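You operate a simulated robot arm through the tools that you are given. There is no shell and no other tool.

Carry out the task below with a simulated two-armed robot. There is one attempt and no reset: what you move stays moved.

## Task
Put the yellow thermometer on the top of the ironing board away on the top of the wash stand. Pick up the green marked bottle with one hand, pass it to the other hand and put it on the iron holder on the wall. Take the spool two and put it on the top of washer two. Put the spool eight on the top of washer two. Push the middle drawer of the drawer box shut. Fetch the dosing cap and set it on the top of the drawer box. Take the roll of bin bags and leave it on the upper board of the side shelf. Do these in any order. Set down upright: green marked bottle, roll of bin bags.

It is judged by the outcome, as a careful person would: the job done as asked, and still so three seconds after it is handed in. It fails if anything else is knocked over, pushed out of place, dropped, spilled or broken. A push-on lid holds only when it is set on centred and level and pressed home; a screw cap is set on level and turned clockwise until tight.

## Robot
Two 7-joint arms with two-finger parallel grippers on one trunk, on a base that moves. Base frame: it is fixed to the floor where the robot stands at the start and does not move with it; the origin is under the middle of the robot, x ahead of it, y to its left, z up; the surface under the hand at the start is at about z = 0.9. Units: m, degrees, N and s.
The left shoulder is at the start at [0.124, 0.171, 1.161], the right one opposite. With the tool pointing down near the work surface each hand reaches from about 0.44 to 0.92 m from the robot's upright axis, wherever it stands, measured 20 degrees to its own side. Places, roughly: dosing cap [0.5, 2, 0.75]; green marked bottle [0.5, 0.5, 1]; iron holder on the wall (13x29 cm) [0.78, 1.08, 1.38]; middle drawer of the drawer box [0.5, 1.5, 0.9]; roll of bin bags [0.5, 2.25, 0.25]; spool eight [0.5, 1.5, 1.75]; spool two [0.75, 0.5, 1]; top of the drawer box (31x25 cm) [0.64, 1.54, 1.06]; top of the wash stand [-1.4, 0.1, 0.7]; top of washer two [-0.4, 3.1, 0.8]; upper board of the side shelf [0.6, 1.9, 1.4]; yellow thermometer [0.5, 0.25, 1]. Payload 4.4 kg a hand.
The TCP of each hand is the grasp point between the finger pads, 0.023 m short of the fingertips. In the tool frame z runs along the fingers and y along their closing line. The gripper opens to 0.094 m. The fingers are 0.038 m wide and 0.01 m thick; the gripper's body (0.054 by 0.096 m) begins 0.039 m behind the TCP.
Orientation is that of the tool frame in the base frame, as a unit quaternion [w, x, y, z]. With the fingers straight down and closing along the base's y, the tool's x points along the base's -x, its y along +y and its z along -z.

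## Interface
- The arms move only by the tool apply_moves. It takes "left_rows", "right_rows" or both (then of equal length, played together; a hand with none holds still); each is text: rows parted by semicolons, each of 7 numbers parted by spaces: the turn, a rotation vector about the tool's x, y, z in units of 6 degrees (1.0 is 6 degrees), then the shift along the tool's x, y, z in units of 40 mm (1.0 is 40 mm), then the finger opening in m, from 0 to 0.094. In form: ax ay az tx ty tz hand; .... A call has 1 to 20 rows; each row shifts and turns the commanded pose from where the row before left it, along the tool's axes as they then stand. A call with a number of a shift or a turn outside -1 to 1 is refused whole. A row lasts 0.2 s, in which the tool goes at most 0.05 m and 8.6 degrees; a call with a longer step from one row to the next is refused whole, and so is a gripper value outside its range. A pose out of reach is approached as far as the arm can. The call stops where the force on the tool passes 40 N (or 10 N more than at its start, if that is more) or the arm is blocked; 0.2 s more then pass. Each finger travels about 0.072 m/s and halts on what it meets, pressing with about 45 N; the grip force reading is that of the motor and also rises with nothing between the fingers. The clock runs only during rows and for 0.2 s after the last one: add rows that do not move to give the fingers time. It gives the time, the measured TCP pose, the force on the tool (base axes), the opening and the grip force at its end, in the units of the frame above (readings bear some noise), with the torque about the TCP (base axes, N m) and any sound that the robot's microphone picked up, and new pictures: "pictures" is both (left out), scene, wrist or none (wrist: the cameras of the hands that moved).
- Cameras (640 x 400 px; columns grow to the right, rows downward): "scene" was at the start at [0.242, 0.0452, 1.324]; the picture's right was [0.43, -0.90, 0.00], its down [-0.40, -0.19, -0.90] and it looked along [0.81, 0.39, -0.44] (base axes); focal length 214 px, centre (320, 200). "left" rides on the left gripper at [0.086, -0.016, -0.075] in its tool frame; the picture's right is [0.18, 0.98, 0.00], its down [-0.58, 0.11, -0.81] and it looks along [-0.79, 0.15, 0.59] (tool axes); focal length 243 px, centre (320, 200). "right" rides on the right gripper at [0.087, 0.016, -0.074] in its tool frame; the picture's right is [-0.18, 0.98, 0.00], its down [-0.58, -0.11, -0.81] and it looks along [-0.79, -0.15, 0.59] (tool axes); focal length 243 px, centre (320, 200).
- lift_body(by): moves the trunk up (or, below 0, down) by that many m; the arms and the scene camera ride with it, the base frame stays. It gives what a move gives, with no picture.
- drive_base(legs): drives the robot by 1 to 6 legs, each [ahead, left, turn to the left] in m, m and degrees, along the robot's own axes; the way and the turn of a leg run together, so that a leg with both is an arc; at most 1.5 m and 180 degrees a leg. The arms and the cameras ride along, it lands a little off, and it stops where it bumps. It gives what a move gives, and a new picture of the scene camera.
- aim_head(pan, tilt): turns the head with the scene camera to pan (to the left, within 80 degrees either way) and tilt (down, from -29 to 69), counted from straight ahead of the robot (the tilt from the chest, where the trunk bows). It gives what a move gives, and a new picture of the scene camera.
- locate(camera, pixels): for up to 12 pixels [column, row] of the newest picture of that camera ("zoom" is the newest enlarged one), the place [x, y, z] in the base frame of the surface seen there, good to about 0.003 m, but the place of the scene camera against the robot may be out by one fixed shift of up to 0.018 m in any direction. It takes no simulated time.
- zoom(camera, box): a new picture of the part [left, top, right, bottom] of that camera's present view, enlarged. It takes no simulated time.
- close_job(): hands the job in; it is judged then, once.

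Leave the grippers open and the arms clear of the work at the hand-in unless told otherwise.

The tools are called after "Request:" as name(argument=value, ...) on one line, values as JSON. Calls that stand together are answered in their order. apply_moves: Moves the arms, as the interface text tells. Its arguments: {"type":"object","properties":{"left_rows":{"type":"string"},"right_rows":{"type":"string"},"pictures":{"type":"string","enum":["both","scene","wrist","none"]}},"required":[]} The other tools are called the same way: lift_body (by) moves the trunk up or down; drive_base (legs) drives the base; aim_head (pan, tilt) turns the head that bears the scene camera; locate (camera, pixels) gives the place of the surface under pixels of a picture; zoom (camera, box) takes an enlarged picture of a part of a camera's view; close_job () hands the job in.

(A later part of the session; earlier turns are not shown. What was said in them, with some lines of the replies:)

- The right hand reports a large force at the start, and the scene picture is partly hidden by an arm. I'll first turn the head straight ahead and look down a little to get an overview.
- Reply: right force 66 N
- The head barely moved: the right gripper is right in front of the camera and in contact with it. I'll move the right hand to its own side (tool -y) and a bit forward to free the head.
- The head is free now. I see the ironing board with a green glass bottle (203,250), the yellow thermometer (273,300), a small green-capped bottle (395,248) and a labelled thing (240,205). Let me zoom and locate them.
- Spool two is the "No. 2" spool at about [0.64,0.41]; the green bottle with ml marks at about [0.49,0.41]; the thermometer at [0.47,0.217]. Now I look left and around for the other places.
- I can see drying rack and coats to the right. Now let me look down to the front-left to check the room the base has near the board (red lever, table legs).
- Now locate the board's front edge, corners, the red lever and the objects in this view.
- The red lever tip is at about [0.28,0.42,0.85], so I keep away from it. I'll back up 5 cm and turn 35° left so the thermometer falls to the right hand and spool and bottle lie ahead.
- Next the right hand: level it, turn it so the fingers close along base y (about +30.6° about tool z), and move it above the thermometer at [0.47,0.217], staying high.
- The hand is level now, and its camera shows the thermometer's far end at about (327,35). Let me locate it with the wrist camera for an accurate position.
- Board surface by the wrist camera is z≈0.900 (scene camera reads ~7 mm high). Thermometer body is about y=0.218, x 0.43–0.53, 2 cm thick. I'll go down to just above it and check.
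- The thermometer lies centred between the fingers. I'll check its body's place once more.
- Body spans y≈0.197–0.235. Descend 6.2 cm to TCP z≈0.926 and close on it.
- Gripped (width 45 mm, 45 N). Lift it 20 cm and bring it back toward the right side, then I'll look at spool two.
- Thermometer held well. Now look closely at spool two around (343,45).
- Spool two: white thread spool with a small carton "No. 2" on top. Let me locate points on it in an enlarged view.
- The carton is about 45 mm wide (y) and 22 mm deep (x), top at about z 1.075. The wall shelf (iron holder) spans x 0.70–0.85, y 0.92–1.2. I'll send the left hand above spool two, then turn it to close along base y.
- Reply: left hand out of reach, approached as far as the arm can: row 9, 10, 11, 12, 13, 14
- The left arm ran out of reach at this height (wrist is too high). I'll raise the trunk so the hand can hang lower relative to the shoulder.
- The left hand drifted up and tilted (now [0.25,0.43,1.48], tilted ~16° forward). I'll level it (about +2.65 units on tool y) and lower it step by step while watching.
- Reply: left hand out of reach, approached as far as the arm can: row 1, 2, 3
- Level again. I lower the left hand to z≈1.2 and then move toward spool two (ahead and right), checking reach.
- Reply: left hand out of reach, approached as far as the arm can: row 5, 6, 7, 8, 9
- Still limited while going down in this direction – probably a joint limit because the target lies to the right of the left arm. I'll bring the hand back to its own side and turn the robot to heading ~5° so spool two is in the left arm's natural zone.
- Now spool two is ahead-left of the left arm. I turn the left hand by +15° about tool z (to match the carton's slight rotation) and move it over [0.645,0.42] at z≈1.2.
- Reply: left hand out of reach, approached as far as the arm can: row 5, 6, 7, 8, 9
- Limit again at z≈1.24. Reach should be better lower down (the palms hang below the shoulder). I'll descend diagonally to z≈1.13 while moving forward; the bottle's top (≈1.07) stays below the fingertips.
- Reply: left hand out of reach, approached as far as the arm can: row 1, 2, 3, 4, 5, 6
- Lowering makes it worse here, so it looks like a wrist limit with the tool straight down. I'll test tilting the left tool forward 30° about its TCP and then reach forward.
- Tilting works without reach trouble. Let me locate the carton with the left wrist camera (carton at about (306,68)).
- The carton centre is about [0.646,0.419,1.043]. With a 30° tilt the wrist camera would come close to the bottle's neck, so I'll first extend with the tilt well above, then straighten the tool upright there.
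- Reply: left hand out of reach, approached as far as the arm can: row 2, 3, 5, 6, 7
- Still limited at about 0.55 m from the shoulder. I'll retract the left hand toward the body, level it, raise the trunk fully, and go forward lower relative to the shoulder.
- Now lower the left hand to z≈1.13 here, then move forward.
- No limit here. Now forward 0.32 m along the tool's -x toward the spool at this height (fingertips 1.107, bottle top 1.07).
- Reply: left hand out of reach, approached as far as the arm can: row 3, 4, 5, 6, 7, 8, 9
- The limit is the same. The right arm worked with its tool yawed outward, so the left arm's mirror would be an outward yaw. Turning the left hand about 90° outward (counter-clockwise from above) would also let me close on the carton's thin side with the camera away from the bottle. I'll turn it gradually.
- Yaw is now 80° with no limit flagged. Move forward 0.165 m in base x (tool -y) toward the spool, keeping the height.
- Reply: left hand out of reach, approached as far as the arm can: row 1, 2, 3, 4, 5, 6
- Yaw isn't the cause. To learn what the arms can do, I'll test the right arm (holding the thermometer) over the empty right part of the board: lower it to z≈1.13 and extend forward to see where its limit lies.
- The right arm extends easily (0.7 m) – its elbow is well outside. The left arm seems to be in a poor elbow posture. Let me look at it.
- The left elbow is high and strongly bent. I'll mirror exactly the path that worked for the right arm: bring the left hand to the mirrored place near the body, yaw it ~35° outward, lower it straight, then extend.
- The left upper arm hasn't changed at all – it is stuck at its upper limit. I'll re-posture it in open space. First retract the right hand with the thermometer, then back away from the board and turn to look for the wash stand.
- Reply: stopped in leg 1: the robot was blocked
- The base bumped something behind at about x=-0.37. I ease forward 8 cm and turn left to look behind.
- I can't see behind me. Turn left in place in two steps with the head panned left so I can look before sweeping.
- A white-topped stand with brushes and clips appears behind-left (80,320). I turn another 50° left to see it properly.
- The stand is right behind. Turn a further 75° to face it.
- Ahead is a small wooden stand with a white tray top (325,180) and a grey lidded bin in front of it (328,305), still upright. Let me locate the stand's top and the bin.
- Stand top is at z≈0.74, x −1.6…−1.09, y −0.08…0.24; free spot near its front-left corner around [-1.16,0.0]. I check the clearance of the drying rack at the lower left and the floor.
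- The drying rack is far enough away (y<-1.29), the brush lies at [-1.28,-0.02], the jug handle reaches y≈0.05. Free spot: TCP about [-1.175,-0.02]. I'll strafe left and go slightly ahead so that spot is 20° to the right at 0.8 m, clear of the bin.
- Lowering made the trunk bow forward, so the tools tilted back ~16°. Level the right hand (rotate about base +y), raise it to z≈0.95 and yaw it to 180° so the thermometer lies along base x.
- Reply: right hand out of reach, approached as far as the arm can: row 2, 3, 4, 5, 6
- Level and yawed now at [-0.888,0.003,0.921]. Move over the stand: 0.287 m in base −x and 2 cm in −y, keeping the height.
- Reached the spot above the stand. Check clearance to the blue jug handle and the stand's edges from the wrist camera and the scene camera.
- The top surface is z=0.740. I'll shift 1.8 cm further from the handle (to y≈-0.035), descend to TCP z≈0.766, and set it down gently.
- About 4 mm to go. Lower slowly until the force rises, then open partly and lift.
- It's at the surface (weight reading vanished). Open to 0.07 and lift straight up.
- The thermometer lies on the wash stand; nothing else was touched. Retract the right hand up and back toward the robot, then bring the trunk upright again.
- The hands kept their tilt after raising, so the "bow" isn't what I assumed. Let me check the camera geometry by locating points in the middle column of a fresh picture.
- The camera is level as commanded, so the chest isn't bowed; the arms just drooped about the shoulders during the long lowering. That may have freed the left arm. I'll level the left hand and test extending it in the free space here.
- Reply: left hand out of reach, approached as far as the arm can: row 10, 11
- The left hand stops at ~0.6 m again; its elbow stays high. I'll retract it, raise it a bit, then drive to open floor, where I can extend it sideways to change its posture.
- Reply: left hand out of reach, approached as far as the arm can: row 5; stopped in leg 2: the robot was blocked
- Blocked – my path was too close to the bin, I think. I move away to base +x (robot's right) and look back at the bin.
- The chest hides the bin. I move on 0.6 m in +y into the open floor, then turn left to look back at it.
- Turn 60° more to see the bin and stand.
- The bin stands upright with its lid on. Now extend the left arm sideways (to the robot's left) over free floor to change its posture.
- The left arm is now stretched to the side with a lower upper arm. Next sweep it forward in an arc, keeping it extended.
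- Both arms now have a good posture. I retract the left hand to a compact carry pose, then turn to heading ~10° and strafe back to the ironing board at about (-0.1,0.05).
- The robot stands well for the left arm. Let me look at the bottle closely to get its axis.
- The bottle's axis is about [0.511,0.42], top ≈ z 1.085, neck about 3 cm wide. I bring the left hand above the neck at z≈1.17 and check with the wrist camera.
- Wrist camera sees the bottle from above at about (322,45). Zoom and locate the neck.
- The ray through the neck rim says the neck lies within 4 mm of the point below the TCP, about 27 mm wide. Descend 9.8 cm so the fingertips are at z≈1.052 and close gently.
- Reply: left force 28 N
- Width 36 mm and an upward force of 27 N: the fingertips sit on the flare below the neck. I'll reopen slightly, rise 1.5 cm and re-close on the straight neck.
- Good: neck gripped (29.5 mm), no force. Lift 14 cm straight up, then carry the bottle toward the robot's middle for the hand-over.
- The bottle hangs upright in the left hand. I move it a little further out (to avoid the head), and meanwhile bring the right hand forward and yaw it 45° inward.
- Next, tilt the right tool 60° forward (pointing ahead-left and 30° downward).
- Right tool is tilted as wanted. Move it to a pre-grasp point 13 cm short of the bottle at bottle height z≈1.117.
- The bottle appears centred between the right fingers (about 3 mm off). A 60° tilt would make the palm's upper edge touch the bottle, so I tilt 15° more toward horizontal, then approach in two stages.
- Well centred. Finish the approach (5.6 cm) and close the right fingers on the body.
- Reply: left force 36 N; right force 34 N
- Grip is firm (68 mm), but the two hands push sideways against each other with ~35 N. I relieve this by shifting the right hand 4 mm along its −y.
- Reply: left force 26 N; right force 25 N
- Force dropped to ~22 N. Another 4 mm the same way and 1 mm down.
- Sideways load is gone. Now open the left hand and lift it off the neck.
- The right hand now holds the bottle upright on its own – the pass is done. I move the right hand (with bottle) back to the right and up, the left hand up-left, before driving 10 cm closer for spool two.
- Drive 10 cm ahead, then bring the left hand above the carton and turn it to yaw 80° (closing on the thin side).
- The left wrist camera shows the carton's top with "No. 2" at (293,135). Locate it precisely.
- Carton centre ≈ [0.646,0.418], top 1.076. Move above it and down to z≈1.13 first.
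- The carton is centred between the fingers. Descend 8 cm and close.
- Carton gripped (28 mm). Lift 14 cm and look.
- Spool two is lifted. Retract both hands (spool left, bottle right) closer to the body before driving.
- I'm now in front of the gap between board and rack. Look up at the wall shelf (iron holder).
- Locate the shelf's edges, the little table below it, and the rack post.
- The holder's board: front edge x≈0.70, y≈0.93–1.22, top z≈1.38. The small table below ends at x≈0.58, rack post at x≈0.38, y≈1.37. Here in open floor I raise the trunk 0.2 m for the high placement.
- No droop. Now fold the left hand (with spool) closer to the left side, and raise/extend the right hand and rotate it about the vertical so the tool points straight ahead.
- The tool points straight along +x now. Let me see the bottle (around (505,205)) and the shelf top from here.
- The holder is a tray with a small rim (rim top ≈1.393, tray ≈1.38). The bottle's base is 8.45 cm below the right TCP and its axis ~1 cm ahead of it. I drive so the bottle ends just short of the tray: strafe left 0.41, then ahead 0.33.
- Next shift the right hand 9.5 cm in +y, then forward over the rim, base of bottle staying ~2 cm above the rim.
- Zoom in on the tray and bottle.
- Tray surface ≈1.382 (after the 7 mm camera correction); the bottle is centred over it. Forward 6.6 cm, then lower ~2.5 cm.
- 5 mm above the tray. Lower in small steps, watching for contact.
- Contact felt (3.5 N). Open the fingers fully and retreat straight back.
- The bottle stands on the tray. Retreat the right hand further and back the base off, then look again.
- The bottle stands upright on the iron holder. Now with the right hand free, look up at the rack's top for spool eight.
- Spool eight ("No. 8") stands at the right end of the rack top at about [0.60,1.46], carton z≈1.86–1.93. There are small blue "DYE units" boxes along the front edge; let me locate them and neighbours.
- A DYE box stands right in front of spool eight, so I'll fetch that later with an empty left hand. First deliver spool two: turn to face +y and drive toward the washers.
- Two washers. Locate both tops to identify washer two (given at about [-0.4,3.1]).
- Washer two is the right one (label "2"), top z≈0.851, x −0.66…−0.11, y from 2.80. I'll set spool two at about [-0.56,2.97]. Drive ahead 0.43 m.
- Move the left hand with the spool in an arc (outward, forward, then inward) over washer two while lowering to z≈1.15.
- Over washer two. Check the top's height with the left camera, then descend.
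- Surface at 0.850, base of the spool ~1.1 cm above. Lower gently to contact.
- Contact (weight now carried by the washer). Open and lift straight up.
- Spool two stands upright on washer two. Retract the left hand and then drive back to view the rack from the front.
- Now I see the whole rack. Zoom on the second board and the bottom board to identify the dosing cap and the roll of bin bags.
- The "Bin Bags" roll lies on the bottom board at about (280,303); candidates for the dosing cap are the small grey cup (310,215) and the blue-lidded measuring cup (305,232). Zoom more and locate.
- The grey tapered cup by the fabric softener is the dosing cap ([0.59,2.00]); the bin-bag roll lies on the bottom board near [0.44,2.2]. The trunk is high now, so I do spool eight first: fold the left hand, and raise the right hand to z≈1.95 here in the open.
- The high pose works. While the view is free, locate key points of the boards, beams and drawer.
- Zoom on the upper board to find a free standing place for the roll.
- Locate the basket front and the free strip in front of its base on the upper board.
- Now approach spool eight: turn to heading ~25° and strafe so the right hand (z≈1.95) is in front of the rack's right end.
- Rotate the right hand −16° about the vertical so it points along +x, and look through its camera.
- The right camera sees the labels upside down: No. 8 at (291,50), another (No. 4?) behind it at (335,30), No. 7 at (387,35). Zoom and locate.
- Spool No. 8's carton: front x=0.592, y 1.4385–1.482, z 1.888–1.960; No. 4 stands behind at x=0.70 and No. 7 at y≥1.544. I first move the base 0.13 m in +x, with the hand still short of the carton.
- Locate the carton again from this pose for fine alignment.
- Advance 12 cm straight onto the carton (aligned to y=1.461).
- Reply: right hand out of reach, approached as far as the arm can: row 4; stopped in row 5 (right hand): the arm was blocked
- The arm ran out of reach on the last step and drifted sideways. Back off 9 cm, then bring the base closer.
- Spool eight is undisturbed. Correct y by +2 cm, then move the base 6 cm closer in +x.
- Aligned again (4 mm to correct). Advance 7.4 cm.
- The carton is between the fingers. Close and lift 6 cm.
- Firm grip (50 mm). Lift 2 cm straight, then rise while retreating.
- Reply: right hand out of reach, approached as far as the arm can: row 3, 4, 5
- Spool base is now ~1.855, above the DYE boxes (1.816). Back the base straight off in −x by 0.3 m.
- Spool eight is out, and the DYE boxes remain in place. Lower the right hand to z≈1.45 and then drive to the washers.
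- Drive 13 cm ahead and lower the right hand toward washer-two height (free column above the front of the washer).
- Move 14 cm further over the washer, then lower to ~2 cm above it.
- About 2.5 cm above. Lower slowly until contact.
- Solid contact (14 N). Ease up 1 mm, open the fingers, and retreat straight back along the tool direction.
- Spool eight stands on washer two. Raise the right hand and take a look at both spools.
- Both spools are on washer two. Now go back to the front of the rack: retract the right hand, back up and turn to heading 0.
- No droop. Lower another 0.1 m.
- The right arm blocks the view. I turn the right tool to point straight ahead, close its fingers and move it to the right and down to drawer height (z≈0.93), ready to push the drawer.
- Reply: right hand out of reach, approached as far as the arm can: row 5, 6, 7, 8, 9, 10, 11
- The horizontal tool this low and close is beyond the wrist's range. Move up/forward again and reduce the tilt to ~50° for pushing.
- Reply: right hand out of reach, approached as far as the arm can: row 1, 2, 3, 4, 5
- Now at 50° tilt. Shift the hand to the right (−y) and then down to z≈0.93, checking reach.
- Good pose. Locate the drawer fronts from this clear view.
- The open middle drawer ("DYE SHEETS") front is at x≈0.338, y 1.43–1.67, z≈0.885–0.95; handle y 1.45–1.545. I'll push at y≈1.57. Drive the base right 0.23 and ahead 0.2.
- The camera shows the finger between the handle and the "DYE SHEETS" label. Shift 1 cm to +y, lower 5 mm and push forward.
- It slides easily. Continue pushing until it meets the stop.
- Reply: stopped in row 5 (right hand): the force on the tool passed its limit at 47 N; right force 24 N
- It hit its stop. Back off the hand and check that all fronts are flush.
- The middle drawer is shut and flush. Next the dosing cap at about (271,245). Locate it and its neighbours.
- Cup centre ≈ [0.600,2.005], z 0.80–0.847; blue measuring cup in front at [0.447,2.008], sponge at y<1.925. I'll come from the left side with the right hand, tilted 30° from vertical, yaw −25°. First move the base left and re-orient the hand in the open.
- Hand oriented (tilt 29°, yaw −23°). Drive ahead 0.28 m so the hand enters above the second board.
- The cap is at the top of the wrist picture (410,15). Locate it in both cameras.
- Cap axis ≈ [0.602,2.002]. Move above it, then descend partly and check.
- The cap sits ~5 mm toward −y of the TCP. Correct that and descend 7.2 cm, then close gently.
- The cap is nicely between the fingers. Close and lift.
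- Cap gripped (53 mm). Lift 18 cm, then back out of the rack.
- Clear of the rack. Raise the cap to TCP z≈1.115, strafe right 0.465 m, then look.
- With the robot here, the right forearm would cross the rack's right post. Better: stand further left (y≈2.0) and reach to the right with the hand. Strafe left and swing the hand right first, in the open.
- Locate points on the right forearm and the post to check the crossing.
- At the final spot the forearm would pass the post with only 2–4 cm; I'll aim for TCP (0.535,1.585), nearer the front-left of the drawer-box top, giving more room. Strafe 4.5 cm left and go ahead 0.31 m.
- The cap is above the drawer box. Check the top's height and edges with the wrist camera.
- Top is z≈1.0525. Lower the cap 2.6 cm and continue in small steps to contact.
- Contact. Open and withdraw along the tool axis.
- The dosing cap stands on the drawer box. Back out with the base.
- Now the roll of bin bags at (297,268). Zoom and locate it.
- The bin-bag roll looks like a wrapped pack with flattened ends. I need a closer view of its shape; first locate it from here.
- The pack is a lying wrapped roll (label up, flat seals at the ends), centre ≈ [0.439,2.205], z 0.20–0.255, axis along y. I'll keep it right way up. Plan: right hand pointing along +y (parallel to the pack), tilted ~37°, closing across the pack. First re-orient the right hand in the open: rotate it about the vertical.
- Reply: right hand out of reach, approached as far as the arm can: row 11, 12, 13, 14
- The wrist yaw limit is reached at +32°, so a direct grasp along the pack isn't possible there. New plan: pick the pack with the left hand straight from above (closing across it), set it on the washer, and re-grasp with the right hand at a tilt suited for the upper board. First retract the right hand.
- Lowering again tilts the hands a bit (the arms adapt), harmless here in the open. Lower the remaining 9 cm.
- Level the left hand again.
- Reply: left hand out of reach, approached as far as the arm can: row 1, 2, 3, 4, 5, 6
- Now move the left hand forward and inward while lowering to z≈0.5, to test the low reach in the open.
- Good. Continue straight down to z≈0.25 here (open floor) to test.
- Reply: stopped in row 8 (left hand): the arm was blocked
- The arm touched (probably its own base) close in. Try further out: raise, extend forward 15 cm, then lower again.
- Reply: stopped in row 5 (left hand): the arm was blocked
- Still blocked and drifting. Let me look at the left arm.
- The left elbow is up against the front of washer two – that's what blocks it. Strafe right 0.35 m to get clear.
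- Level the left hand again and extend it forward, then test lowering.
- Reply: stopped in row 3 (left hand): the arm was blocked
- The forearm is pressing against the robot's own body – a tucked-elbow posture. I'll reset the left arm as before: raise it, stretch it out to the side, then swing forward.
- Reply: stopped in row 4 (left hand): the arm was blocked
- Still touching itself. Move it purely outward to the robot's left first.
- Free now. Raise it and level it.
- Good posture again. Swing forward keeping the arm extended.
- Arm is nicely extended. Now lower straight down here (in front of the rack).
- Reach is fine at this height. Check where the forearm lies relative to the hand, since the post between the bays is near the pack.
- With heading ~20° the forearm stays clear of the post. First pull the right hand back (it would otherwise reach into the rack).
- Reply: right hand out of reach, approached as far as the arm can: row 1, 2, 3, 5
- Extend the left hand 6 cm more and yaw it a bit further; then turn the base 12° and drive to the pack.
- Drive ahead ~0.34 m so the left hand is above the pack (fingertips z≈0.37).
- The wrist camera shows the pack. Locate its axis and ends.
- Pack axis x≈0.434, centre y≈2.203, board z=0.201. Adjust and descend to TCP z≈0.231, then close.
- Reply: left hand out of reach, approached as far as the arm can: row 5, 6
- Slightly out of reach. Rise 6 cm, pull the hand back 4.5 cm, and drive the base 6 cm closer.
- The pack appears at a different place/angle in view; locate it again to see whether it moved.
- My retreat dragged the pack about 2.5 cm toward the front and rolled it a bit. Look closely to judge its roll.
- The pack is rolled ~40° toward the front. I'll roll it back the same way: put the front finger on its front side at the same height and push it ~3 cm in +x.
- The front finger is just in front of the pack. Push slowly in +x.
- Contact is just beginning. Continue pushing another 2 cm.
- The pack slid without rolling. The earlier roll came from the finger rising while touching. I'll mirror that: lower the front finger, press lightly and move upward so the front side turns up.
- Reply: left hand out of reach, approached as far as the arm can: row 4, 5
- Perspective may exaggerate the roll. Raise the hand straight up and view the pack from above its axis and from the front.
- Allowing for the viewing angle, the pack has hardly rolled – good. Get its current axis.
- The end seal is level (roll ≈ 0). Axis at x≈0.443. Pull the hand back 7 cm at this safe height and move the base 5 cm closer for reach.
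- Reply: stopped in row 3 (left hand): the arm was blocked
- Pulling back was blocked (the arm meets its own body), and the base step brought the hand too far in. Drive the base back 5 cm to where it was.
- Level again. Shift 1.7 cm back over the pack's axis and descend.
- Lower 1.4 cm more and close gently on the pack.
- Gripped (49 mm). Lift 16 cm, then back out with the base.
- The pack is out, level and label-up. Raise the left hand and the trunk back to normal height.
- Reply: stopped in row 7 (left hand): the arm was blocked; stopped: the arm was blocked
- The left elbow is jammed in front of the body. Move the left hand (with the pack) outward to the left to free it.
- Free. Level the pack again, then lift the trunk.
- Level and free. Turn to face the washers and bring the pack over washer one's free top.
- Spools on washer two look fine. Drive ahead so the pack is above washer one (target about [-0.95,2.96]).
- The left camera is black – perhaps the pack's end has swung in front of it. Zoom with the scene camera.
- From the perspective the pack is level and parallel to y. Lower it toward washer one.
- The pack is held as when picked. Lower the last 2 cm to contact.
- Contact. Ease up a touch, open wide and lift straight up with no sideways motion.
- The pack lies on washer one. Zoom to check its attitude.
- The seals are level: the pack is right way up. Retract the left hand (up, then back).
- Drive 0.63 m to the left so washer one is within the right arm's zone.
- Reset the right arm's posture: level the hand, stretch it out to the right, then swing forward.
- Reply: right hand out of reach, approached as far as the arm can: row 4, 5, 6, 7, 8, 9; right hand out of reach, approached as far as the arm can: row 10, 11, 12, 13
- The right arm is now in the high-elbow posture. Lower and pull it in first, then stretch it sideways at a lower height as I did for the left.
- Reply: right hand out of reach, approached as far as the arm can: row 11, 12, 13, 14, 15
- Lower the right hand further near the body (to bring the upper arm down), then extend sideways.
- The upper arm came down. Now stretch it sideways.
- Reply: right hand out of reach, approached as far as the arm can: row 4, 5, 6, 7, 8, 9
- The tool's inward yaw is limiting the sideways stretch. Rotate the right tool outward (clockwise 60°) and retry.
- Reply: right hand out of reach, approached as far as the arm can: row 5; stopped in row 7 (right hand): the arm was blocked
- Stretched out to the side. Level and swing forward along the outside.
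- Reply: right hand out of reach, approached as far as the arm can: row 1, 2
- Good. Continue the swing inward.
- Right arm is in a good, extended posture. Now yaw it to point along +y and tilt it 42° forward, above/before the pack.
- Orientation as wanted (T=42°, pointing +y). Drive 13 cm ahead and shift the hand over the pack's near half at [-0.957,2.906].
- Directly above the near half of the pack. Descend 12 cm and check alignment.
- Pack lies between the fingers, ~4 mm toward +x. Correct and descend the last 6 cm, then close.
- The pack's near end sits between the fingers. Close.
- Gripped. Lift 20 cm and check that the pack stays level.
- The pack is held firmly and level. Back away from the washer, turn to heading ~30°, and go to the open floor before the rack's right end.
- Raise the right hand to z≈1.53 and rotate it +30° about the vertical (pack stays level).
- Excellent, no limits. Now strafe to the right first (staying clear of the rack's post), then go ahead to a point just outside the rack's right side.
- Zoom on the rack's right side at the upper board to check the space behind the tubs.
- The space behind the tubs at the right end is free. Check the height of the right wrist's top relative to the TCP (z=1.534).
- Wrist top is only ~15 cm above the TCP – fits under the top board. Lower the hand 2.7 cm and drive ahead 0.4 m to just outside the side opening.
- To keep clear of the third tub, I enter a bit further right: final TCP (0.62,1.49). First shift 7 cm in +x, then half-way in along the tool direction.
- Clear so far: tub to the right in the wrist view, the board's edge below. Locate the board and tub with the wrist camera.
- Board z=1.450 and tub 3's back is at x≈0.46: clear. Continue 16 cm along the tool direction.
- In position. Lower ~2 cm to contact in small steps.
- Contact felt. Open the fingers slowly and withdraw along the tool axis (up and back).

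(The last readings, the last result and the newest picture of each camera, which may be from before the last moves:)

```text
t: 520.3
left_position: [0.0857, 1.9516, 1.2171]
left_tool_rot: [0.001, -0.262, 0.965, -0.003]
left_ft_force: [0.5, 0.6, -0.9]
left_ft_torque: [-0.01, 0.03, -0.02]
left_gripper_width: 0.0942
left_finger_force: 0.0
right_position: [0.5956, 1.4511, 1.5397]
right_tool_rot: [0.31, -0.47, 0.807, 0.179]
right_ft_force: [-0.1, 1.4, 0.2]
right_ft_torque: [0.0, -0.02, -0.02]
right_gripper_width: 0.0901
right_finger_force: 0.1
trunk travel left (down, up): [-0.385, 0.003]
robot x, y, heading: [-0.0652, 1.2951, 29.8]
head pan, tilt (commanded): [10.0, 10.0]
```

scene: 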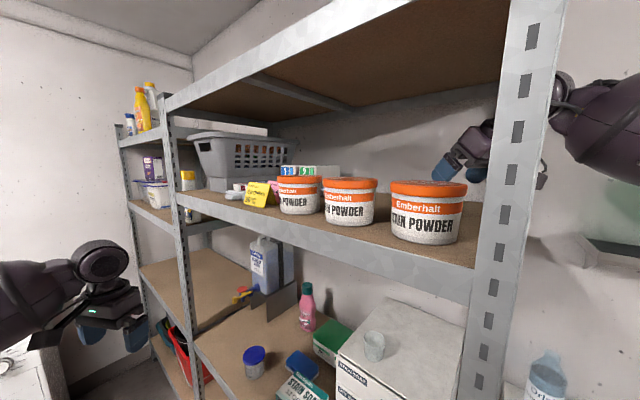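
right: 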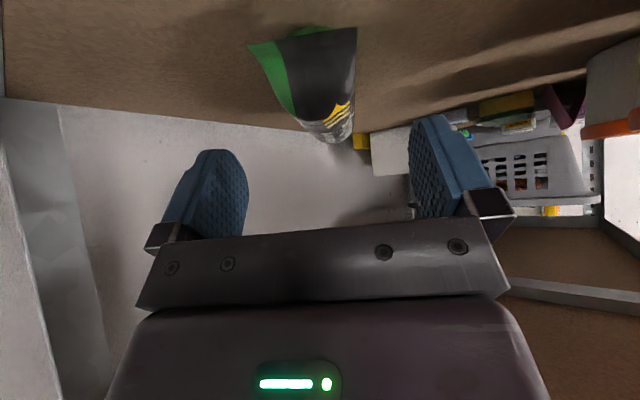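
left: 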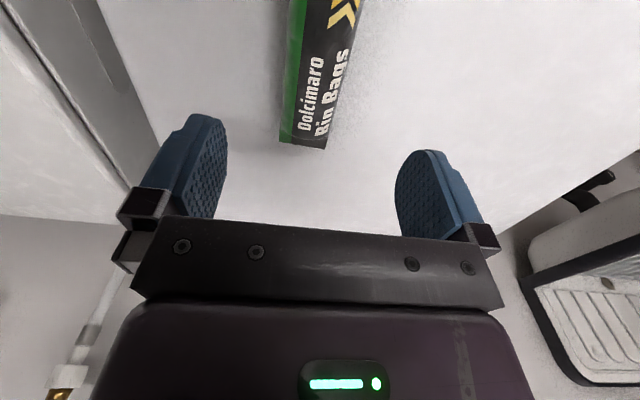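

The pack lies on the upper board, label up. Retreat with the base straight back along the tool direction.

Request:
drive_base(legs=[[-0.26, -0.15, 0]])

Request:
drive_base(legs=[[-0.3, 0, 0]])

Request:
zoom(camera="scene", box=[230, 90, 470, 230])

```text
t: 522.4
left_position: [-0.0742, 1.6886, 1.2177]
left_tool_rot: [0.0, -0.266, 0.964, -0.001]
left_ft_force: [-0.4, -0.5, -0.4]
left_ft_torque: [-0.01, 0.0, 0.01]
left_gripper_width: 0.0938
left_finger_force: 0.0
right_position: [0.4395, 1.1909, 1.5396]
right_tool_rot: [0.309, -0.473, 0.805, 0.18]
right_ft_force: [-0.8, 0.1, -0.4]
right_ft_torque: [-0.01, 0.01, 0.01]
right_gripper_width: 0.0904
right_finger_force: 0.0
trunk travel left (down, up): [-0.385, 0.003]
robot x, y, heading: [-0.2172, 1.035, 30.1]
head pan, tilt (commanded): [10.0, 10.0]
```

scene: 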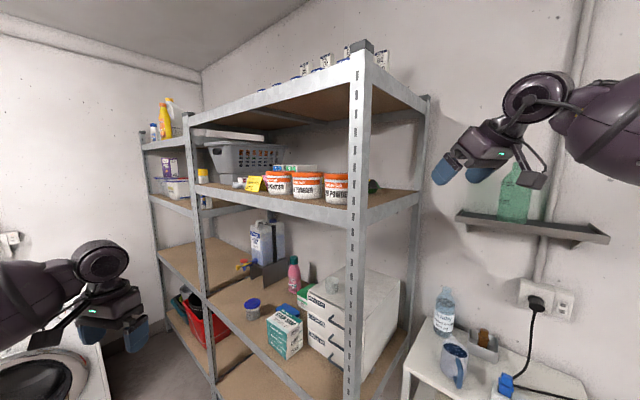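

```text
t: 524.4
left_position: [-0.3316, 1.5379, 1.216]
left_tool_rot: [0.0, -0.263, 0.965, -0.001]
left_ft_force: [0.2, -0.2, 0.7]
left_ft_torque: [-0.02, -0.01, 0.04]
left_gripper_width: 0.0939
left_finger_force: 0.0
right_position: [0.1802, 1.0383, 1.541]
right_tool_rot: [0.31, -0.472, 0.806, 0.179]
right_ft_force: [-0.5, 0.1, 0.2]
right_ft_torque: [0.0, -0.01, 0.0]
right_gripper_width: 0.0899
right_finger_force: 0.0
trunk travel left (down, up): [-0.385, 0.003]
robot x, y, heading: [-0.4772, 0.8873, 30.1]
head pan, tilt (commanded): [10.0, 10.0]
```

scene: 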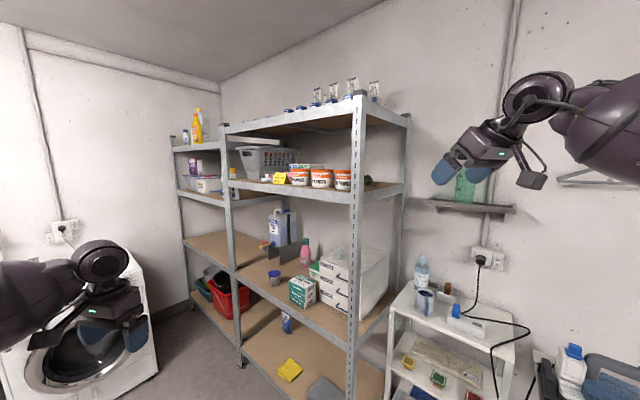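

```text
2.67 times, centred on (350, 160) of scene
```

zoom: 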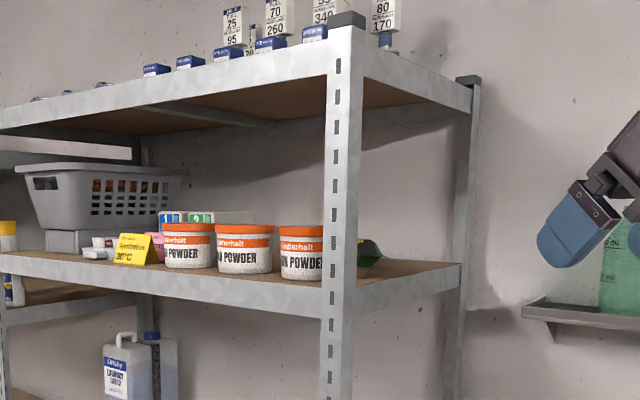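

All placed. Let me verify the rest: view both spools on the washer and then the wash stand. First aim at the washers.

Request:
drive_base(legs=[[0, 0, 50]])

Request:
aim_head(pan=15, tilt=20)

Request:
zoom(camera="scene", box=[220, 120, 420, 260])

```text
t: 527.1
left_position: [-0.8923, 1.4102, 1.2156]
left_tool_rot: [0.001, -0.653, 0.758, -0.001]
left_ft_force: [-0.4, 1.0, -0.2]
left_ft_torque: [-0.02, -0.03, 0.01]
left_gripper_width: 0.0938
left_finger_force: 0.1
right_position: [-0.1822, 1.4914, 1.5394]
right_tool_rot: [-0.202, 0.772, -0.525, -0.296]
right_ft_force: [-0.7, -0.4, 0.2]
right_ft_torque: [0.02, 0.02, -0.01]
right_gripper_width: 0.09
right_finger_force: 0.1
trunk travel left (down, up): [-0.385, 0.003]
robot x, y, heading: [-0.479, 0.8886, 80.8]
head pan, tilt (commanded): [10.0, 10.0]
```

scene: 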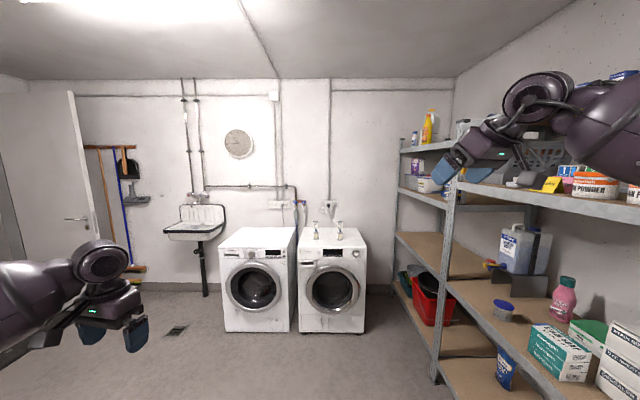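

```text
t: 527.8
left_position: [-0.8914, 1.4083, 1.2167]
left_tool_rot: [0.001, -0.653, 0.757, -0.001]
left_ft_force: [0.7, -1.0, 0.6]
left_ft_torque: [0.06, 0.0, -0.01]
left_gripper_width: 0.0943
left_finger_force: 0.0
right_position: [-0.1815, 1.492, 1.5391]
right_tool_rot: [-0.203, 0.772, -0.526, -0.295]
right_ft_force: [0.6, -0.2, 0.9]
right_ft_torque: [-0.02, -0.03, -0.01]
right_gripper_width: 0.09
right_finger_force: 0.1
trunk travel left (down, up): [-0.385, 0.003]
robot x, y, heading: [-0.4758, 0.8838, 80.9]
head pan, tilt (commanded): [15.0, 20.0]
```

scene: 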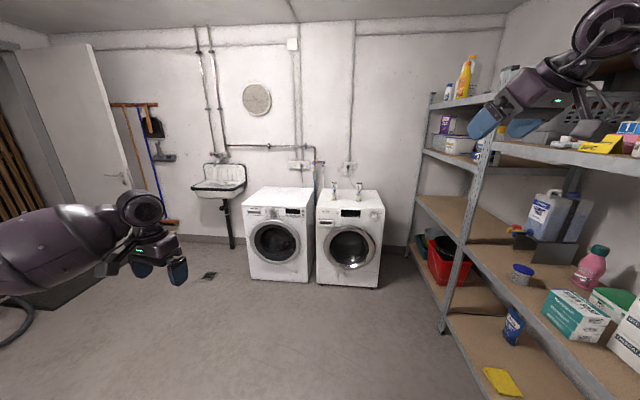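

```text
2.86 times, centred on (320, 190) of scene
```

zoom: 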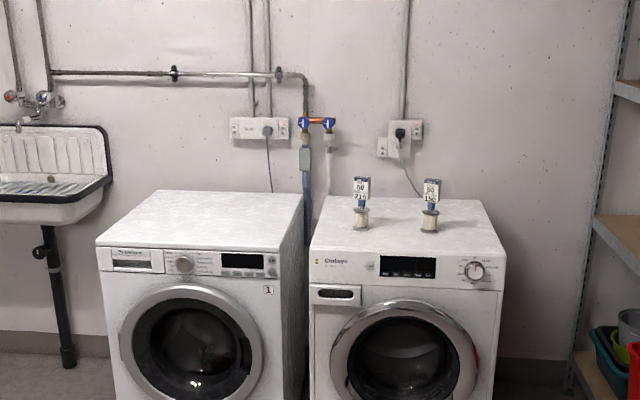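

Both spools stand on washer two. Turn on to check the wash stand and bin.

Request:
drive_base(legs=[[0, 0, 100]])

Request:
aim_head(pan=25, tilt=40)

Request:
zoom(camera="scene", box=[180, 120, 460, 320])

```text
t: 532.4
left_position: [-0.9238, 0.387, 1.2179]
left_tool_rot: [-0.002, 1.0, 0.012, 0.0]
left_ft_force: [0.0, 0.5, 0.1]
left_ft_torque: [0.02, 0.0, -0.01]
left_gripper_width: 0.094
left_finger_force: 0.0
right_position: [-1.1262, 1.0724, 1.5397]
right_tool_rot: [0.095, 0.9, 0.251, -0.345]
right_ft_force: [0.9, 0.1, 0.1]
right_ft_torque: [0.0, -0.04, 0.01]
right_gripper_width: 0.09
right_finger_force: 0.0
trunk travel left (down, up): [-0.385, 0.003]
robot x, y, heading: [-0.4771, 0.8831, -179.0]
head pan, tilt (commanded): [15.0, 20.0]
```

scene: 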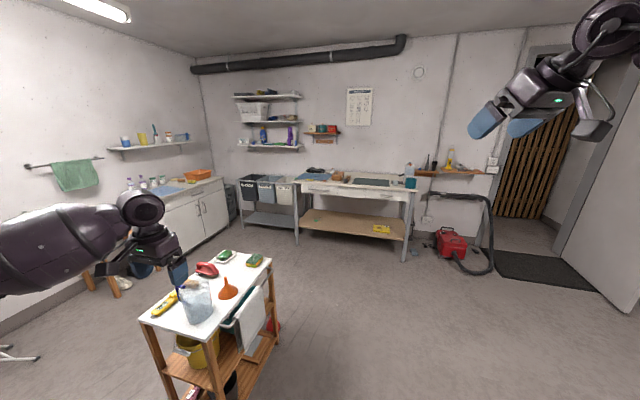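

```text
t: 533.3
left_position: [-0.9231, 0.3867, 1.2167]
left_tool_rot: [-0.002, 1.0, 0.011, -0.001]
left_ft_force: [0.8, 1.0, 0.2]
left_ft_torque: [-0.01, 0.01, 0.04]
left_gripper_width: 0.0941
left_finger_force: 0.1
right_position: [-1.1249, 1.073, 1.5395]
right_tool_rot: [0.095, 0.9, 0.251, -0.344]
right_ft_force: [0.2, 0.7, 0.1]
right_ft_torque: [-0.01, 0.01, -0.02]
right_gripper_width: 0.0901
right_finger_force: 0.0
trunk travel left (down, up): [-0.385, 0.003]
robot x, y, heading: [-0.4747, 0.8845, -179.0]
head pan, tilt (commanded): [25.0, 40.0]
```

scene: 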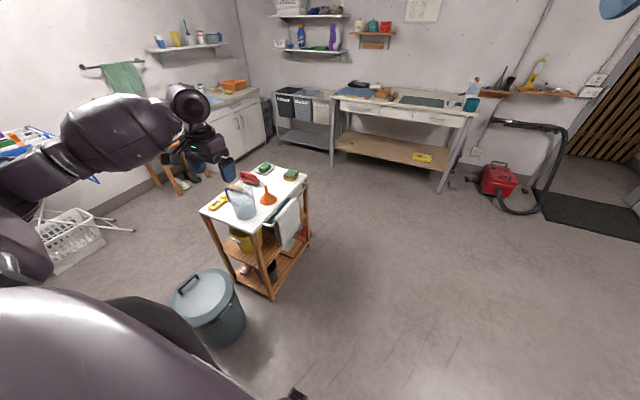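

```text
2.00 times, centred on (320, 220) of scene
```

zoom: 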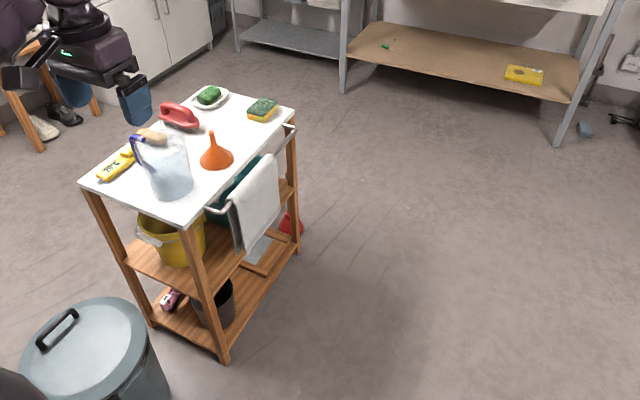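

The thermometer lies on the wash stand and the bin stands upright. Check whether the bin shifted from its earlier place (lid was around [-0.80,0.06]).

Request:
locate(camera="scene", pixels=[[205, 275], [205, 315], [175, 297], [238, 292], [205, 295], [200, 288]])

```text
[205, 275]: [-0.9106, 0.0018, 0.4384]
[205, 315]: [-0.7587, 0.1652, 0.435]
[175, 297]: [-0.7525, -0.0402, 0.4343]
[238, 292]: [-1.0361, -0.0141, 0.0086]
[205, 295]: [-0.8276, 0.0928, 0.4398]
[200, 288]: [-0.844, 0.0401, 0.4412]
```

Everything is in place; the bin is where it was (within a centimetre). Turn back so both open hands are clear of all furniture, take one last look, then hand in.

Request:
drive_base(legs=[[0, 0, -105]])

Request:
aim_head(pan=-45, tilt=10)

Request:
zoom(camera="scene", box=[180, 60, 560, 330])

```text
t: 538.1
left_position: [-0.8246, 1.4554, 1.2164]
left_tool_rot: [0.002, -0.606, 0.795, -0.001]
left_ft_force: [0.1, 1.2, 0.2]
left_ft_torque: [-0.01, 0.0, 0.01]
left_gripper_width: 0.0939
left_finger_force: 0.0
right_position: [-0.11, 1.4513, 1.5393]
right_tool_rot: [-0.22, 0.738, -0.572, -0.281]
right_ft_force: [-0.5, -1.0, 0.1]
right_ft_torque: [-0.02, -0.01, 0.0]
right_gripper_width: 0.0901
right_finger_force: 0.0
trunk travel left (down, up): [-0.385, 0.003]
robot x, y, heading: [-0.4766, 0.8822, 73.8]
head pan, tilt (commanded): [25.0, 40.0]
```

scene: 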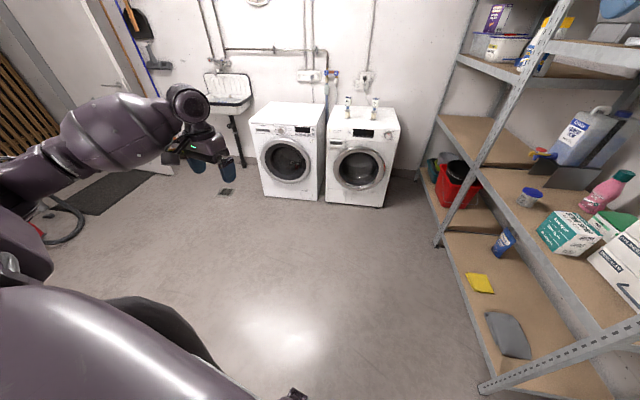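

```text
t: 539.5
left_position: [-0.825, 1.4563, 1.2165]
left_tool_rot: [0.001, -0.606, 0.795, -0.001]
left_ft_force: [-0.8, -0.5, -0.5]
left_ft_torque: [-0.02, -0.02, -0.01]
left_gripper_width: 0.094
left_finger_force: 0.2
right_position: [-0.111, 1.4515, 1.5388]
right_tool_rot: [-0.219, 0.739, -0.571, -0.282]
right_ft_force: [0.6, 0.5, 0.4]
right_ft_torque: [0.04, 0.0, 0.04]
right_gripper_width: 0.0898
right_finger_force: 0.0
trunk travel left (down, up): [-0.385, 0.003]
robot x, y, heading: [-0.4728, 0.884, 74.1]
head pan, tilt (commanded): [-45.0, 10.0]
```

scene: 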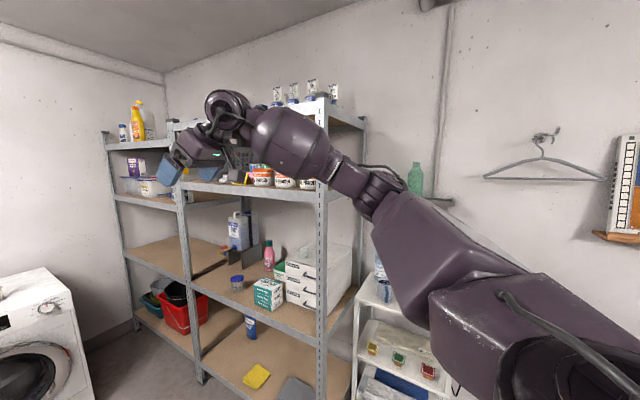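

```text
1.48 times, centred on (370, 195) of scene
```

zoom: 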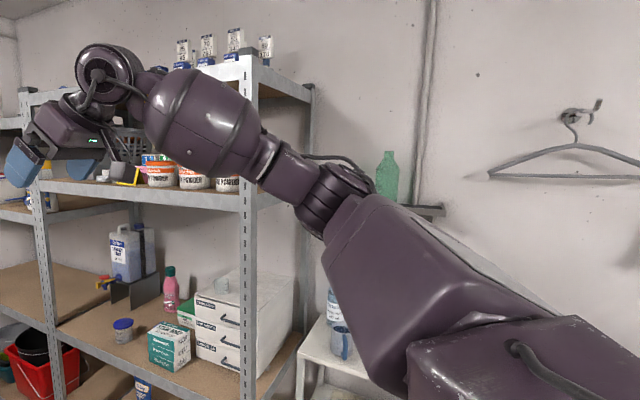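

Bottle upright on the iron holder, dosing cap on the drawer box, middle drawer shut, pack on the upper board, spools on washer two, thermometer on the wash stand; both grippers are open and clear. Handing in.

Request:
close_job()

```text
The job is handed in.
```

I've handed the job in. In my last look every item was where you asked. The one open question is what "upright" means for the roll of bin bags.

- **Thermometer:** it lies on the top of the wash stand, near the front.
- **Green marked bottle:** the left hand picked it up and passed it to the right hand. It stands upright on the iron holder.
- **Spools two and eight:** both stand upright on washer two.
- **Middle drawer:** it is shut and flush with the other drawers.
- **Dosing cap:** I took the small grey cup next to the fabric softener, not the blue-lidded measuring cup in front of it. It stands on the drawer box.
- **Roll of bin bags:** it lies label up on the upper board, behind the third tub at the right end. The pack has flat sealed ends and cannot stand on them, so I took "upright" to mean label up. If you meant on end, this item does not meet that.

I touched these things along the way:

- **Grey bin:** the base bumped it twice. It is still upright with its lid on, within about a centimetre of where I first saw it.
- **Washer two:** the left elbow pressed against its front once. I saw no damage.
- **Roll of bin bags:** it slid a few centimetres on the bottom board before I gripped it, and I rested it on washer one to change hands.

Both grippers are open and the arms are clear of the furniture.
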